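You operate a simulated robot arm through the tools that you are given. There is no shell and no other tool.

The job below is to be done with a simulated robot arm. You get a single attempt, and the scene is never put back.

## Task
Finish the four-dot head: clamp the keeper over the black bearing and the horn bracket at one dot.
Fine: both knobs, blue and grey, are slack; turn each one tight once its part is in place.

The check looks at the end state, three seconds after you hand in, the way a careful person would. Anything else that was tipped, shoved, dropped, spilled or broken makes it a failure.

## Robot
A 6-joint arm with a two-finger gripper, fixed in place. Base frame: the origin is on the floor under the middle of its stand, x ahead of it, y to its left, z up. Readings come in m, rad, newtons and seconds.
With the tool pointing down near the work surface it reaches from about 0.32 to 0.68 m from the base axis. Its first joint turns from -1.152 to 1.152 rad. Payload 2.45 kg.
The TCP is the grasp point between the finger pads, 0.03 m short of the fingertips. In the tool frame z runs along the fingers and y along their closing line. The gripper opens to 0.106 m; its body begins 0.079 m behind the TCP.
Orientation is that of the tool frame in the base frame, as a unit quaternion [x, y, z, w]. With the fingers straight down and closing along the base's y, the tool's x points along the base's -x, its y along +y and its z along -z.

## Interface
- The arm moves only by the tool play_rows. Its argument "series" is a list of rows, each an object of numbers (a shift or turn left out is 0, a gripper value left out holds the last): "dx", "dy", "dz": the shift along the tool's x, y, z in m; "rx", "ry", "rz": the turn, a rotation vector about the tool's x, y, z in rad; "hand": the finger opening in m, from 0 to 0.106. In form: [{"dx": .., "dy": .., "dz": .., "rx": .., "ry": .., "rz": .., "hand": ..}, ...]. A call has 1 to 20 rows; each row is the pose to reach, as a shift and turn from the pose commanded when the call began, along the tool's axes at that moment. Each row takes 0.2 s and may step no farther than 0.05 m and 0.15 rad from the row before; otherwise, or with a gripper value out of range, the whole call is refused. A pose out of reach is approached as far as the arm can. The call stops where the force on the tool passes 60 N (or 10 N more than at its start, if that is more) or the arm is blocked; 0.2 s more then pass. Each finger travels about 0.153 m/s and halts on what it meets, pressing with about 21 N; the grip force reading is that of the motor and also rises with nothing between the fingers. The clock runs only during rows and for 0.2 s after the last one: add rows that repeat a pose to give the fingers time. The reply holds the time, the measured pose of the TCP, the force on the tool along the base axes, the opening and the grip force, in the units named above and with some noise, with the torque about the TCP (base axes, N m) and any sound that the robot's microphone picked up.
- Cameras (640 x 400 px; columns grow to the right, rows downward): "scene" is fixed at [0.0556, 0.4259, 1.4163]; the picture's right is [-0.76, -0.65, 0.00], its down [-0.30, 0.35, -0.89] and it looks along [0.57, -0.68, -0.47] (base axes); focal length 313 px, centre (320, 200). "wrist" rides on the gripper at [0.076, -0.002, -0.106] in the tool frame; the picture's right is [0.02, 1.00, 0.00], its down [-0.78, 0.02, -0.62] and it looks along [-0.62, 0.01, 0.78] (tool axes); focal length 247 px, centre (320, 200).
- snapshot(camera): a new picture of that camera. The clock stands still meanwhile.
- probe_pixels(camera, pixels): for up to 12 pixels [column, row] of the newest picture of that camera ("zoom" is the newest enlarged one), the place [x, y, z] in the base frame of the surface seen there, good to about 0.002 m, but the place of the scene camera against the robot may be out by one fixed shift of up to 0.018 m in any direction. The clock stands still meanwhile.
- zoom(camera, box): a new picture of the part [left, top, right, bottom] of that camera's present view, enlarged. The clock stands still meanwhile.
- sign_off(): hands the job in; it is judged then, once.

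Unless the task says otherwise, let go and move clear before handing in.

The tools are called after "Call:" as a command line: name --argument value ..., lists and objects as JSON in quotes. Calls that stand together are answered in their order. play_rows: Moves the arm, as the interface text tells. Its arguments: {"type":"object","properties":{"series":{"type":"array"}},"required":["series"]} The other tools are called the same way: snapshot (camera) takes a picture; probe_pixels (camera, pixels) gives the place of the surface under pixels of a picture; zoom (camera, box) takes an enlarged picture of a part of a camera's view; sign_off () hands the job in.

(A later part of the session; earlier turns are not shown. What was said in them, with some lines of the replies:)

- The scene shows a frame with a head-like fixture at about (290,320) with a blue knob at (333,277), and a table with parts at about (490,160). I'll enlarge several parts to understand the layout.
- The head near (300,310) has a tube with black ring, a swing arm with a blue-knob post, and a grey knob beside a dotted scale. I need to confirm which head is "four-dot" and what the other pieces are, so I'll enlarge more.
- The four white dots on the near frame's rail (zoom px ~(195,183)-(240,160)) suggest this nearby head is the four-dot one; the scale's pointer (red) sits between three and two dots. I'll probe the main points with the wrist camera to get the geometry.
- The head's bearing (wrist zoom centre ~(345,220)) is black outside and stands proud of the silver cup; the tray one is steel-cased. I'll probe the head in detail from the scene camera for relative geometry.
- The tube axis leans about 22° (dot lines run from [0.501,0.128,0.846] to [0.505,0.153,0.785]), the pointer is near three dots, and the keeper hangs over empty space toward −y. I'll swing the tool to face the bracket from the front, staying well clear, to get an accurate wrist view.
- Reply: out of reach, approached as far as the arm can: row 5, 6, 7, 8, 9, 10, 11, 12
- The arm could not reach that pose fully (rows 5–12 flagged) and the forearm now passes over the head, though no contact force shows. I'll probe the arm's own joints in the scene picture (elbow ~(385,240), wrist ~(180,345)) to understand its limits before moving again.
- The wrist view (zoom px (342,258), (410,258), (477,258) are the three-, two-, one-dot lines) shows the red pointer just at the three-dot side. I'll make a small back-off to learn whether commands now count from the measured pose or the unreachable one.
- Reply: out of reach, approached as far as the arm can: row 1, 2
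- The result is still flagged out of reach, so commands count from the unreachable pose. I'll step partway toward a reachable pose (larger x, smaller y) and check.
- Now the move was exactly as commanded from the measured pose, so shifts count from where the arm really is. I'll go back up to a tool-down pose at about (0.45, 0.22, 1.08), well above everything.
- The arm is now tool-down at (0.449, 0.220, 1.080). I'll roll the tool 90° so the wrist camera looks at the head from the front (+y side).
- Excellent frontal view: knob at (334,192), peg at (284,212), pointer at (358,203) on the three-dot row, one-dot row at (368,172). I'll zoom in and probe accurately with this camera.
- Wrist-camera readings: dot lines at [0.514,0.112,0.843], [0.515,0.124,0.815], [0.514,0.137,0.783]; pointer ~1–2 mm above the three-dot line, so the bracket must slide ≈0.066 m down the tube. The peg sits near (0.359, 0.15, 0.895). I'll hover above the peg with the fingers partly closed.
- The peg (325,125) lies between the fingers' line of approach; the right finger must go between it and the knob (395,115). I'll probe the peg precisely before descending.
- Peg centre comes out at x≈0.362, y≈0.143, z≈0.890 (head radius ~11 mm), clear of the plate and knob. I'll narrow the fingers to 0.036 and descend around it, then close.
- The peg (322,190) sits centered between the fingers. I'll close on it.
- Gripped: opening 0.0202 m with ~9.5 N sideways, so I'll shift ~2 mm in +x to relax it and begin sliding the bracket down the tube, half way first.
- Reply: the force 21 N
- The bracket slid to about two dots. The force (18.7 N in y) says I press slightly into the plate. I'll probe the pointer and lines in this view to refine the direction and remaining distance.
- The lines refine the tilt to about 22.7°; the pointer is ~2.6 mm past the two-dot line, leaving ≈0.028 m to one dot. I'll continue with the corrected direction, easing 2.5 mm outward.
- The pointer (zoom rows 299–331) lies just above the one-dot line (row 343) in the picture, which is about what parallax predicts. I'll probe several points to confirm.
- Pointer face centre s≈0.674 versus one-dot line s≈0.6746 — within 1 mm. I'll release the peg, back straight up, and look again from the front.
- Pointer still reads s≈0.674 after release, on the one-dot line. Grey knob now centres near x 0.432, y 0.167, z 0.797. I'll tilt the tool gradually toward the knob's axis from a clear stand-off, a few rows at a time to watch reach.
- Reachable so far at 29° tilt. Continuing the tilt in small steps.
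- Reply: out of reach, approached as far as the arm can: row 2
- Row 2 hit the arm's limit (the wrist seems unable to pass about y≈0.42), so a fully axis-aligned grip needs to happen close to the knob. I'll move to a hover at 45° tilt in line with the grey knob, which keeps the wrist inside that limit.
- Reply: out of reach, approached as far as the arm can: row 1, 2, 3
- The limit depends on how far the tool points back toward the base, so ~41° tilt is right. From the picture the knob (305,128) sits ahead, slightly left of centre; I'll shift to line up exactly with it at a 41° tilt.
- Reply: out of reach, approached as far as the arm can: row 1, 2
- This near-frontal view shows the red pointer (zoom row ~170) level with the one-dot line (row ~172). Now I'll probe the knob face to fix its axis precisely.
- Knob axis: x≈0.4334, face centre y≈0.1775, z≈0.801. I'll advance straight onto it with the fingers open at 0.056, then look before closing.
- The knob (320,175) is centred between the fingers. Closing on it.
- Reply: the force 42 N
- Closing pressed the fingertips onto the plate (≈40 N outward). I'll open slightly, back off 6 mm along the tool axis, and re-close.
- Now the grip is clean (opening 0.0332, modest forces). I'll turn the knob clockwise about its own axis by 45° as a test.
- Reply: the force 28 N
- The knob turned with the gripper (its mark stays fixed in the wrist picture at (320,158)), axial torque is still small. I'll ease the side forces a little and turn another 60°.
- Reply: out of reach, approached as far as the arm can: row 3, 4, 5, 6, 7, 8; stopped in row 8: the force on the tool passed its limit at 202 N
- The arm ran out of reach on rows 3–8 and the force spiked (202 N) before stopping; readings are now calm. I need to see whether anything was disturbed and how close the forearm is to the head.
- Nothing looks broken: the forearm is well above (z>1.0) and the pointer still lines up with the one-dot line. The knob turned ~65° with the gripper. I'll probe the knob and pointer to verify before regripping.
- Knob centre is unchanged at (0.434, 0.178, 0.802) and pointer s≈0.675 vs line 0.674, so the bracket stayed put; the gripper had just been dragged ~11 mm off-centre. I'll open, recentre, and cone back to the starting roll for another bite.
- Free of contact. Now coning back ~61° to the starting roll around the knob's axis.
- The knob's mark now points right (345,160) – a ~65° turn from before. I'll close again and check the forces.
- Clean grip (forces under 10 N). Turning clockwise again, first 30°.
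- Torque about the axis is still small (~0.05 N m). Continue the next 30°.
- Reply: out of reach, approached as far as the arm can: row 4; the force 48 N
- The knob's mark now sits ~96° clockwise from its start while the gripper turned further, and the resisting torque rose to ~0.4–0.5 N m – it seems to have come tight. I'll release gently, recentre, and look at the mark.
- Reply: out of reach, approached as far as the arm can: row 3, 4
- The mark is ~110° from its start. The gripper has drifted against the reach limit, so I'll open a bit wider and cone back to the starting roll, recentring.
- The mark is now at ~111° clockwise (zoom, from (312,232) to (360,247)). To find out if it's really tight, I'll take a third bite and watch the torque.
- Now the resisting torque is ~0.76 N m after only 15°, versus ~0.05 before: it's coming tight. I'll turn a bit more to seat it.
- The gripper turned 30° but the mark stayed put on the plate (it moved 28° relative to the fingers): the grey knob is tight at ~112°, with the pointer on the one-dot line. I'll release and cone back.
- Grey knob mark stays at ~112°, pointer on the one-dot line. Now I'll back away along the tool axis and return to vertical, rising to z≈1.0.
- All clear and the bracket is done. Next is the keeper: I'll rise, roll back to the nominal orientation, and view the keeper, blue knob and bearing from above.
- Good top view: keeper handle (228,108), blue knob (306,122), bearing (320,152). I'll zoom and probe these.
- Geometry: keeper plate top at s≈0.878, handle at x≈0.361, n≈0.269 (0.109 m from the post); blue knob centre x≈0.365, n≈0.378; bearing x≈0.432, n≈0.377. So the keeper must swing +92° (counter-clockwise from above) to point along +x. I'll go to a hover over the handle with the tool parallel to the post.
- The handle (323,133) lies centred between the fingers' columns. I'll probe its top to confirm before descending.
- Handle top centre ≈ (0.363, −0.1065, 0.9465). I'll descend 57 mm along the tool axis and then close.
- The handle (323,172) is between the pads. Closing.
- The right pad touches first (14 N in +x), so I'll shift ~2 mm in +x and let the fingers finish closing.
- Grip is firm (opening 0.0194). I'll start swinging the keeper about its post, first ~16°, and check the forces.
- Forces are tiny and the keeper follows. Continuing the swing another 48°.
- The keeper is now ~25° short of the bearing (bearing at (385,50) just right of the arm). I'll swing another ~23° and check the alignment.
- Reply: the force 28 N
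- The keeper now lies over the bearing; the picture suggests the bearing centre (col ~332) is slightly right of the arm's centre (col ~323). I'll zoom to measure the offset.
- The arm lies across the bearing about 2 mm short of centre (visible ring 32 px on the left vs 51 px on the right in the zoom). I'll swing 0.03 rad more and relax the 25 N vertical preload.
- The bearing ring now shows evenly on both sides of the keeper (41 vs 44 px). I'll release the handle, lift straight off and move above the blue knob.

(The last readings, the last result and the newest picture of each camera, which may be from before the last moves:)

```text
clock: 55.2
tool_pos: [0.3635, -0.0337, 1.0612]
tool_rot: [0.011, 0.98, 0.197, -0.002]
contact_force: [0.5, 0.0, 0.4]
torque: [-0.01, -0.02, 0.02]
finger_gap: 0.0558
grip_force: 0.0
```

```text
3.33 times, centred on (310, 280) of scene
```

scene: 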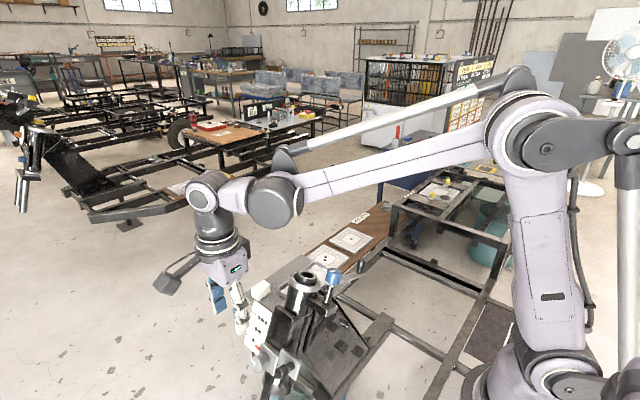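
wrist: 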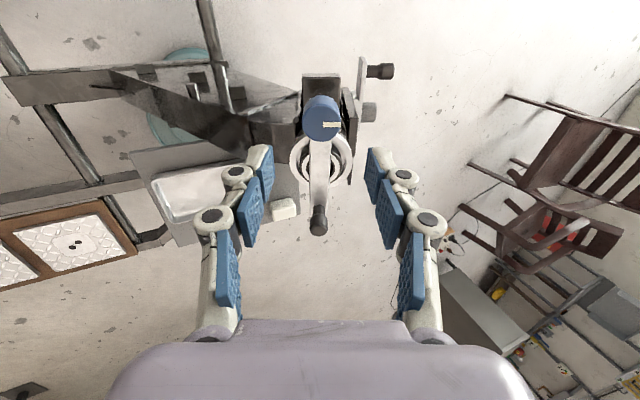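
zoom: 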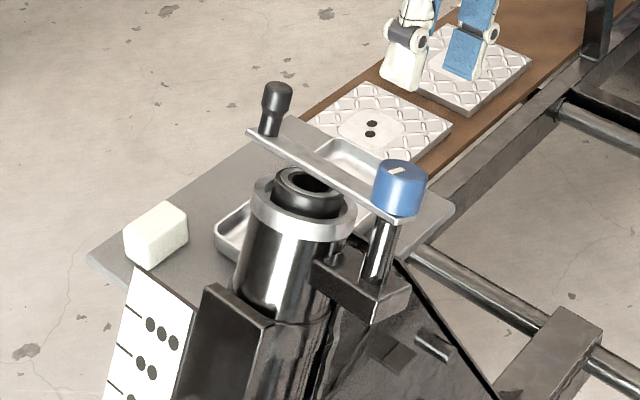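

Keeper stays in place over the bearing. Blue knob is at (321,117); I'll zoom and probe its face.

Call:
zoom --camera "wrist" --box '[260, 60, 390, 250]'

Call:
probe_pixels --camera "wrist" --pixels '[[321, 125], [306, 125], [337, 125], [321, 112], [321, 138], [321, 160], [310, 170], [332, 170], [320, 200], [300, 160], [343, 160], [319, 222]]'

```text
2.11 times, centred on (325, 155) of wrist
```

zoom: 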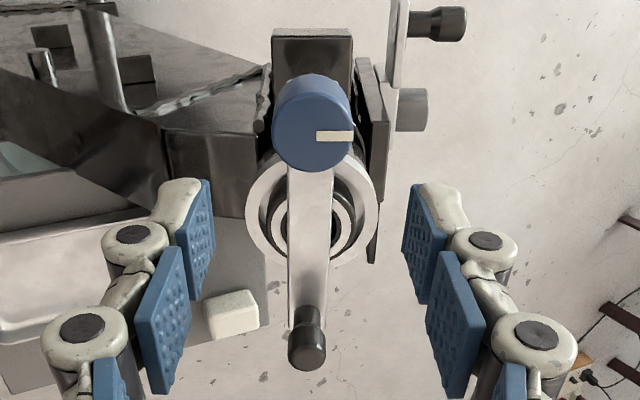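

```text
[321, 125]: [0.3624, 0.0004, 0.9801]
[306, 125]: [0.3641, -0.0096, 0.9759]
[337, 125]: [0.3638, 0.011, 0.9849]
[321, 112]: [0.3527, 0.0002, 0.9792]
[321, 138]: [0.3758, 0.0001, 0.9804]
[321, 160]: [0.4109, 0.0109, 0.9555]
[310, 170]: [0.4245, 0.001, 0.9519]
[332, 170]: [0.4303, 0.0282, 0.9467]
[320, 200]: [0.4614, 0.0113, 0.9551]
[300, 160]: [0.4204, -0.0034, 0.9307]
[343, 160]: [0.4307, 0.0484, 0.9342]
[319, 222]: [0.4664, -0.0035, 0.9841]
```

Blue knob centre ≈ x 0.364, n 0.3787, face s≈0.904 — already under the tool axis. I'll pre-roll −45° at this hover to gain turning range, then descend.

Call:
play_rows --series '[{"rz": -0.13}, {"rz": -0.27}, {"rz": -0.41}, {"rz": -0.55}, {"rz": -0.69}, {"rz": -0.79}]'

```text
clock: 56.6
tool_pos: [0.3651, -0.0336, 1.0625]
tool_rot: [-0.369, 0.908, 0.184, 0.075]
contact_force: [0.5, 0.2, -0.4]
torque: [-0.02, -0.02, 0.0]
finger_gap: 0.0562
grip_force: 0.1
```

Roll reached without limits. Descending 74 mm along the axis onto the blue knob, fingers open.

Call:
play_rows --series '[{"dz": 0.03, "hand": 0.054}, {"dz": 0.055, "hand": 0.054}, {"dz": 0.068, "hand": 0.054}, {"dz": 0.074, "hand": 0.054}]'

Call:
snapshot --camera "wrist"

```text
clock: 57.6
tool_pos: [0.3659, -0.005, 0.9946]
tool_rot: [-0.367, 0.909, 0.183, 0.075]
contact_force: [0.8, 0.2, -0.3]
torque: [0.02, 0.0, 0.0]
finger_gap: 0.054
grip_force: 0.0
```

```text
taken
```

wrist: 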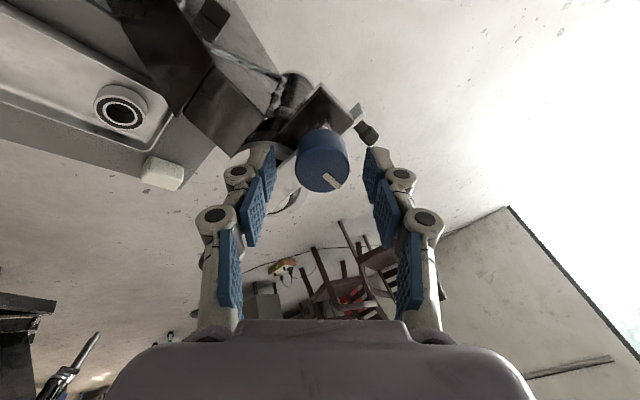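

The knob (322,165) is centred between the fingers. Closing.

Call:
play_rows --series '[{"hand": 0.042}, {"hand": 0.03}, {"hand": 0.02}, {"hand": 0.015}, {"hand": 0.015}]'

Call:
zoom --camera "wrist" --box '[220, 80, 440, 240]'

```text
clock: 58.8
tool_pos: [0.3652, -0.0029, 0.9936]
tool_rot: [-0.367, 0.909, 0.185, 0.074]
contact_force: [-8.0, 9.4, 6.4]
torque: [0.33, 0.31, 0.09]
finger_gap: 0.0316
grip_force: 44.9
```

```text
2.50 times, centred on (330, 160) of wrist
```

zoom: 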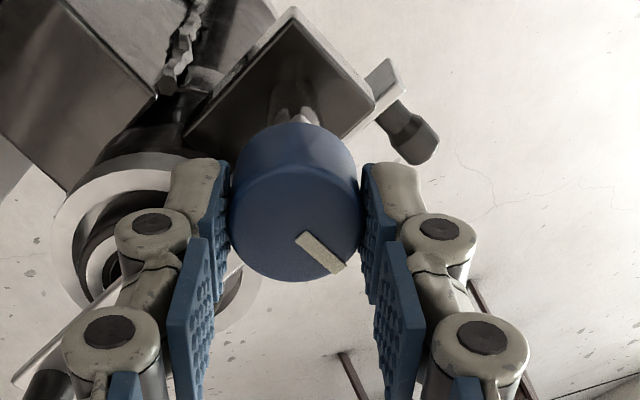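

Gripped (opening 0.0316). I'll ease 1.5 mm along the closing line and turn clockwise ~32°, watching the torque.

Call:
play_rows --series '[{"dy": 0.0015}, {"dy": 0.0015, "rz": 0.14}, {"dy": 0.0015, "rz": 0.28}, {"dy": 0.0013, "rz": 0.42}, {"dy": 0.0012, "rz": 0.56}]'

```text
clock: 60.0
tool_pos: [0.3645, -0.0038, 0.9945]
tool_rot: [-0.1, 0.975, 0.196, 0.021]
contact_force: [1.2, 3.7, 0.7]
torque: [-0.36, 0.55, 0.21]
finger_gap: 0.0311
grip_force: 45.4
```

Low axial torque, still free. Turning another 48°.

Call:
play_rows --series '[{"rz": 0.14}, {"rz": 0.28}, {"rz": 0.42}, {"rz": 0.56}, {"rz": 0.7}, {"rz": 0.84}]'

Call:
zoom --camera "wrist" --box '[220, 80, 440, 240]'

```text
clock: 61.4
tool_pos: [0.3649, -0.0055, 0.9946]
tool_rot: [0.307, 0.931, 0.187, -0.061]
contact_force: [4.4, -3.3, -17.9]
torque: [0.09, 0.48, 0.22]
finger_gap: 0.0311
grip_force: 45.2
```

```text
2.50 times, centred on (330, 160) of wrist
```

zoom: 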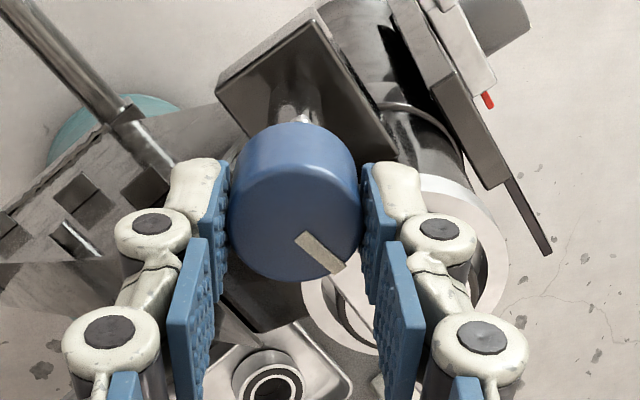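

The knob turned ~80° with the gripper. Let me check from the scene whether the keeper stayed put.

Call:
zoom --camera "scene" --box '[230, 220, 390, 340]'

```text
3.33 times, centred on (310, 280) of scene
```

zoom: 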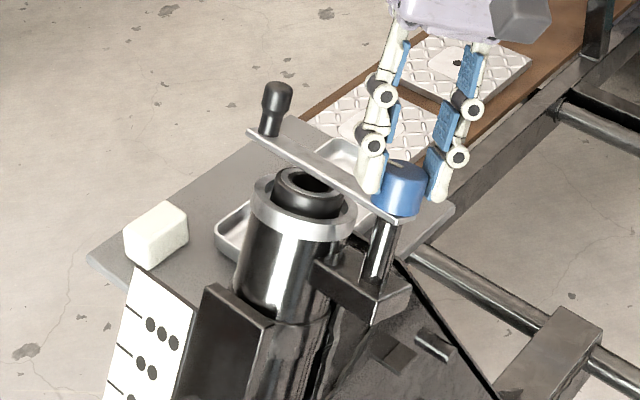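

The keeper handle is still at zoom (275,105), unmoved. I'll lower ~1.5 mm to relax the pull and continue turning.

Call:
play_rows --series '[{"rz": 0.14, "dz": 0.001}, {"rz": 0.28, "dz": 0.0015}, {"rz": 0.42, "dz": 0.0015}]'

Call:
zoom --camera "wrist" --box '[220, 80, 440, 240]'

```text
clock: 62.2
tool_pos: [0.364, -0.0054, 0.9941]
tool_rot: [0.494, 0.846, 0.171, -0.099]
contact_force: [0.2, -21.6, 30.6]
torque: [-0.19, 0.05, 0.0]
finger_gap: 0.0315
grip_force: 45.3
```

```text
2.50 times, centred on (330, 160) of wrist
```

zoom: 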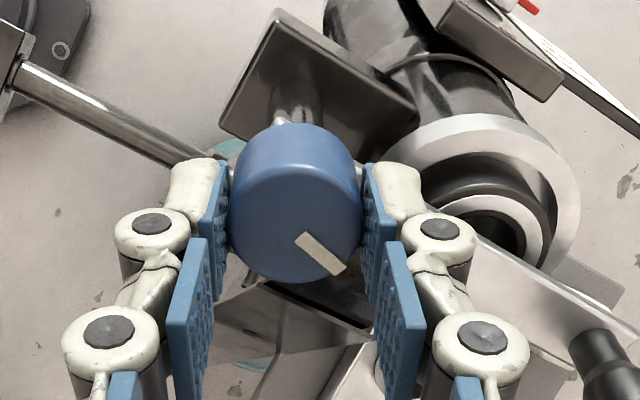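

Force now pushes up 37 N – a fingertip is probably on the keeper plate. I'll lift 2.5 mm and turn further.

Call:
play_rows --series '[{"dz": -0.002}, {"dz": -0.0025}, {"rz": 0.1, "dz": -0.0025}, {"rz": 0.2, "dz": -0.0025}]'

Call:
zoom --camera "wrist" --box '[220, 80, 440, 240]'

```text
clock: 63.2
tool_pos: [0.3636, -0.004, 0.9961]
tool_rot: [0.574, 0.795, 0.159, -0.117]
contact_force: [-0.6, -0.2, -25.9]
torque: [-0.55, 0.02, 0.13]
finger_gap: 0.0313
grip_force: 45.4
```

```text
2.50 times, centred on (330, 160) of wrist
```

zoom: 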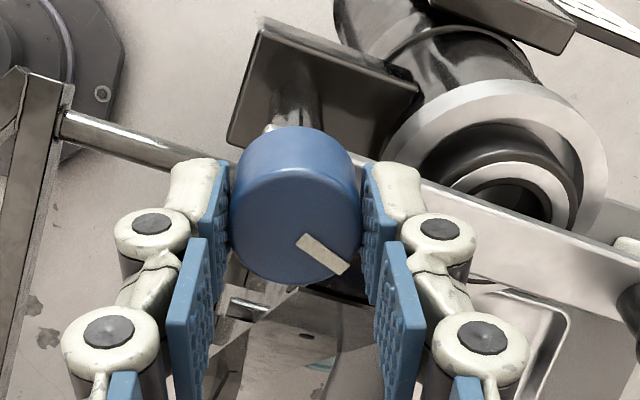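

Still turning freely with the gripper (mark unchanged in the wrist frame, ~116° total). Continuing in small steps to find the tight point.

Call:
play_rows --series '[{"rz": 0.1, "dz": 0.001}, {"rz": 0.2, "dz": 0.001}]'

Call:
play_rows --series '[{"rz": 0.1}, {"rz": 0.2}]'

Call:
zoom --camera "wrist" --box '[220, 80, 440, 240]'

```text
clock: 63.8
tool_pos: [0.3643, -0.0024, 0.996]
tool_rot: [0.651, 0.733, 0.149, -0.132]
contact_force: [-7.8, -4.7, 6.9]
torque: [0.02, 0.05, 0.76]
finger_gap: 0.0315
grip_force: 44.9
```

```text
clock: 64.4
tool_pos: [0.3645, -0.0046, 0.9945]
tool_rot: [0.722, 0.663, 0.134, -0.145]
contact_force: [-7.8, -5.0, 4.8]
torque: [-0.06, 0.06, 0.34]
finger_gap: 0.0313
grip_force: 45.1
```

```text
2.50 times, centred on (330, 160) of wrist
```

zoom: 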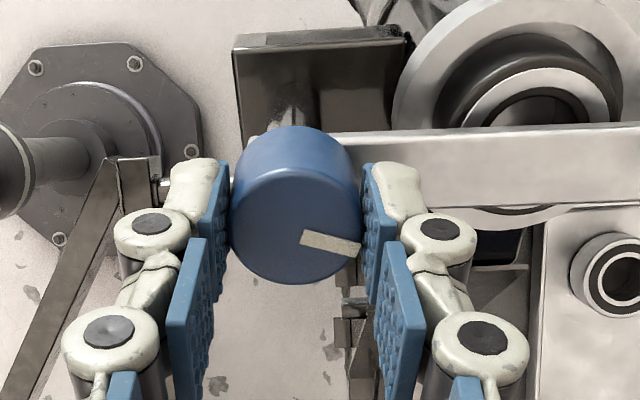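

The torque jumped to ~0.7 N m and the mark slipped ~22° relative to the fingers: the blue knob is tight. I'll release, lift off and inspect.

Call:
play_rows --series '[{"hand": 0.045}, {"hand": 0.056}, {"hand": 0.056}, {"dz": -0.03, "hand": 0.056}, {"dz": -0.07, "hand": 0.056}, {"dz": -0.11, "hand": 0.056}, {"dz": -0.15, "hand": 0.056}]'

Call:
snapshot --camera "wrist"

Call:
zoom --camera "scene" --box '[230, 220, 390, 340]'

```text
clock: 66.0
tool_pos: [0.3636, -0.0627, 1.132]
tool_rot: [0.721, 0.664, 0.135, -0.145]
contact_force: [-0.4, -0.5, 0.8]
torque: [0.04, 0.02, -0.02]
finger_gap: 0.056
grip_force: 0.0
```

```text
taken
```

wrist: 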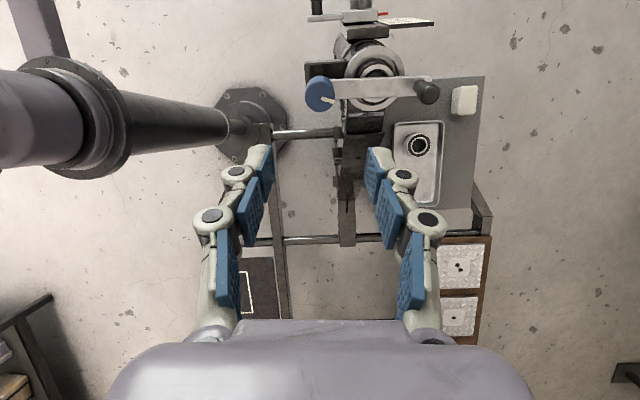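

```text
3.33 times, centred on (310, 280) of scene
```

zoom: 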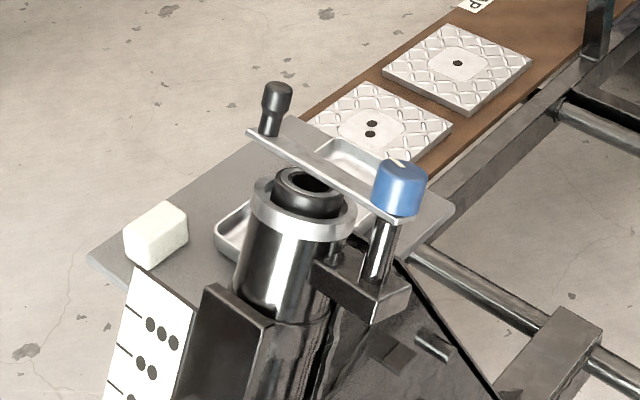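

The keeper stayed over the bearing (handle unmoved). I'll move to a front view to check the final state of both clamps.

Call:
play_rows --series '[{"dx": 0.0379, "dy": 0.0035, "dz": 0.0158, "rx": -0.0018, "ry": -0.05, "rz": -0.01}, {"dx": 0.0758, "dy": 0.007, "dz": 0.0316, "rx": -0.0035, "ry": -0.1, "rz": -0.02}, {"dx": 0.1137, "dy": 0.0104, "dz": 0.0474, "rx": -0.0053, "ry": -0.15, "rz": -0.03}, {"dx": 0.1516, "dy": 0.0139, "dz": 0.0632, "rx": -0.007, "ry": -0.2, "rz": -0.04}, {"dx": 0.1778, "dy": 0.0192, "dz": 0.099, "rx": -0.0088, "ry": -0.25, "rz": -0.05}, {"dx": 0.2039, "dy": 0.0245, "dz": 0.1348, "rx": -0.0105, "ry": -0.3, "rz": -0.06}, {"dx": 0.2301, "dy": 0.0298, "dz": 0.1705, "rx": -0.0123, "ry": -0.35, "rz": -0.07}, {"dx": 0.2562, "dy": 0.0351, "dz": 0.2063, "rx": -0.014, "ry": -0.399, "rz": -0.081}]'

Call:
snapshot --camera "wrist"

Call:
zoom --camera "wrist" --box '[250, 130, 420, 320]'

```text
clock: 67.8
tool_pos: [0.4195, 0.2512, 1.0391]
tool_rot: [0.707, 0.707, -0.001, 0.0]
contact_force: [0.5, 0.4, 0.6]
torque: [-0.01, 0.01, 0.03]
finger_gap: 0.0561
grip_force: 0.0
```

```text
taken
```

wrist: 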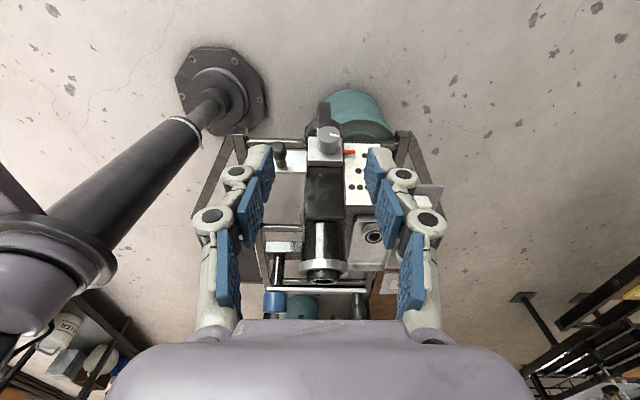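

```text
2.11 times, centred on (335, 225) of wrist
```

zoom: 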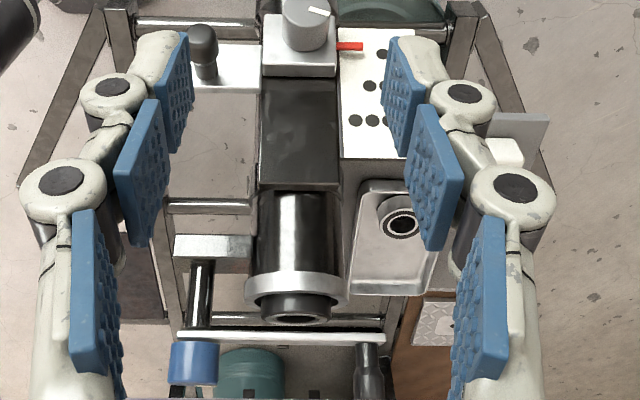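

From the front: keeper across the bearing, pointer (zoom (350,46)) by the one-dot row. I'll probe these and compare with the scene camera for confirmation.

Call:
probe_pixels --camera "zoom" --pixels '[[345, 46], [358, 46], [382, 53], [370, 87], [355, 120], [280, 337], [300, 318], [230, 337], [340, 337], [195, 355], [300, 337], [320, 337]]'

Call:
zoom --camera "scene" --box '[235, 290, 335, 355]'

Call:
zoom --camera "scene" --box '[270, 245, 350, 305]'

```text
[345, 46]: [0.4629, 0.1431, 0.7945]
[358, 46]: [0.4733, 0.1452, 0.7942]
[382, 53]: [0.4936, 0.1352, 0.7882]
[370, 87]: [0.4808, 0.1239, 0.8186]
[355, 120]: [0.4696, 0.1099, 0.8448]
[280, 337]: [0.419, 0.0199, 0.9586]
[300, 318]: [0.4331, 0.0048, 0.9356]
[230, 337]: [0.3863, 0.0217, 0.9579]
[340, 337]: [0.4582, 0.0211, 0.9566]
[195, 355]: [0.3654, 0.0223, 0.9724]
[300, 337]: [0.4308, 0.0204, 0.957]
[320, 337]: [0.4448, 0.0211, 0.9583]
```

```text
6.15 times, centred on (285, 322) of scene
```

zoom: 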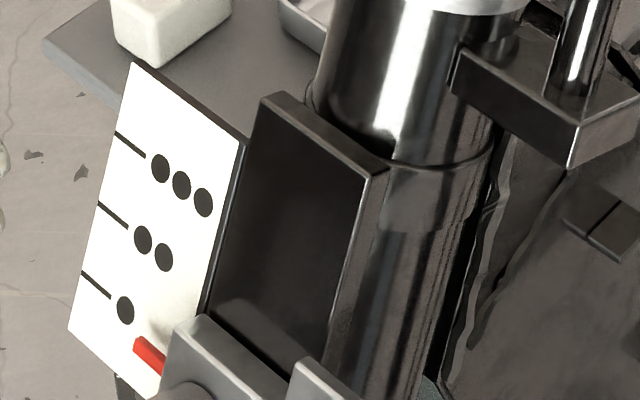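

```text
6.67 times, centred on (310, 275) of scene
```

zoom: 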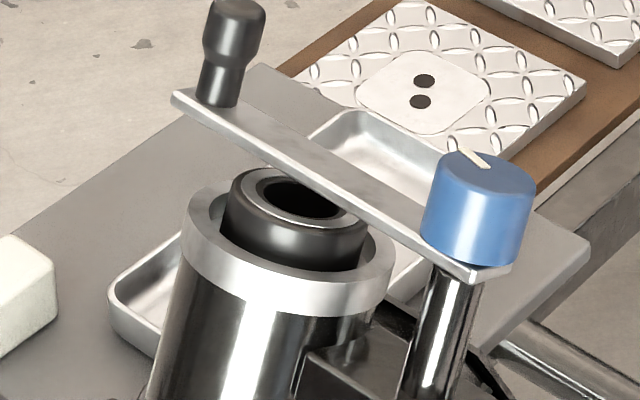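

Pointer reads s≈0.676 vs the one-dot line 0.675, and the keeper runs parallel to x centred on n≈0.379 over the bearing (n≈0.378). I'll move the arm up and clear, then take final pictures.

Call:
play_rows --series '[{"dz": -0.04}, {"dz": -0.08, "hand": 0.08}, {"dz": -0.12, "hand": 0.106}, {"dz": -0.16, "hand": 0.106}]'

Call:
snapshot --camera "scene"

Call:
zoom --camera "scene" --box '[220, 240, 400, 400]'

Call:
snapshot --camera "wrist"

Call:
zoom --camera "wrist" --box '[260, 140, 400, 290]'

```text
clock: 68.8
tool_pos: [0.4199, 0.252, 1.2008]
tool_rot: [0.706, 0.708, -0.001, -0.001]
contact_force: [0.9, 0.1, -0.3]
torque: [0.01, 0.0, 0.02]
finger_gap: 0.1058
grip_force: 0.1
```

```text
taken
```

scene: 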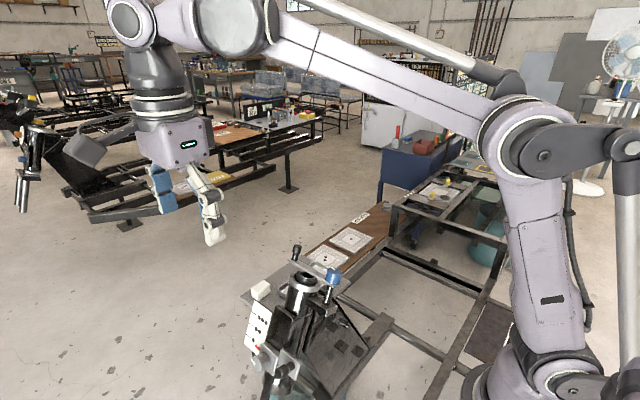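

```text
2.50 times, centred on (310, 320) of scene
```

zoom: 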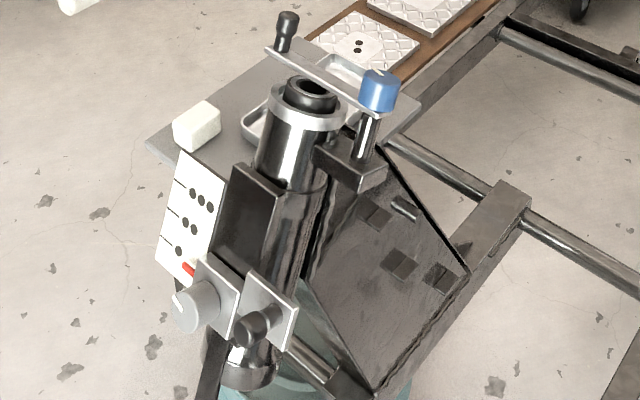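

```text
taken
```

wrist: 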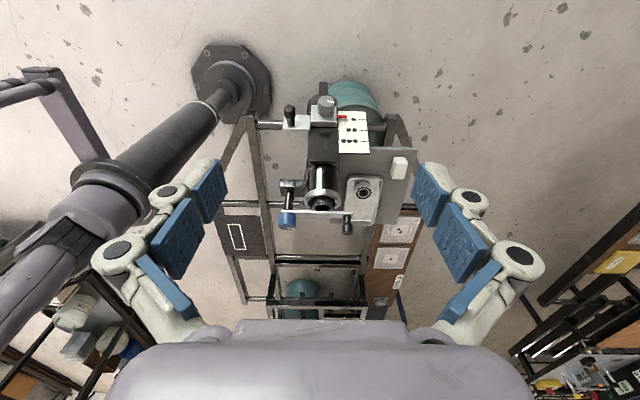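

```text
2.67 times, centred on (330, 215) of wrist
```

zoom: 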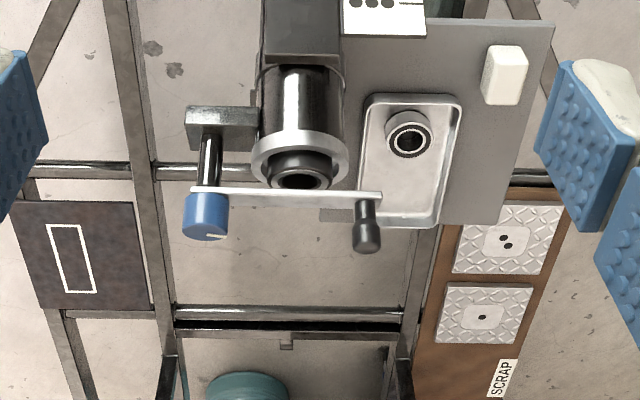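

The final pictures show the keeper lying over the black bearing and the pointer on the one-dot line. Both knobs resisted at about 0.7 N m until the fingers slipped, so both are tight. The spare bearing, the tray and the white block are unmoved. The keeper sits about 12 mm above the bearing top, and tightening the blue knob did not lower it. The arm is clear, so I'm handing in.

Call:
sign_off

```text
The job is handed in.
```

I swung the keeper over the black bearing, slid the horn bracket down to one dot, and turned both knobs tight. The job is handed in; no verdict has come back yet.

- **Horn bracket:** the red pointer is on the one-dot line, to within about 1–2 mm.
- **Grey knob:** it turned about 112° clockwise, then resisted at about 0.75 N m until the fingers slipped on it.
- **Keeper:** it points straight across the bearing, centred to about 1 mm, and did not move while I tightened the blue knob.
- **Blue knob:** it turned about 117° clockwise, then resisted at about 0.7 N m until the fingers slipped.

- **Gap above the bearing:** the keeper sits about 12 mm above the top of the bearing. Tightening the blue knob did not bring it down, so it is locked over the bearing but not touching it.
- **Force spike:** while I was turning the grey knob, the arm reached its limit and the force hit 202 N before it stopped. I checked afterwards: the bracket had not moved and I saw no damage.

The spare bearing, the tray and the white block look unmoved in the final pictures. The arm has let go and is well clear.
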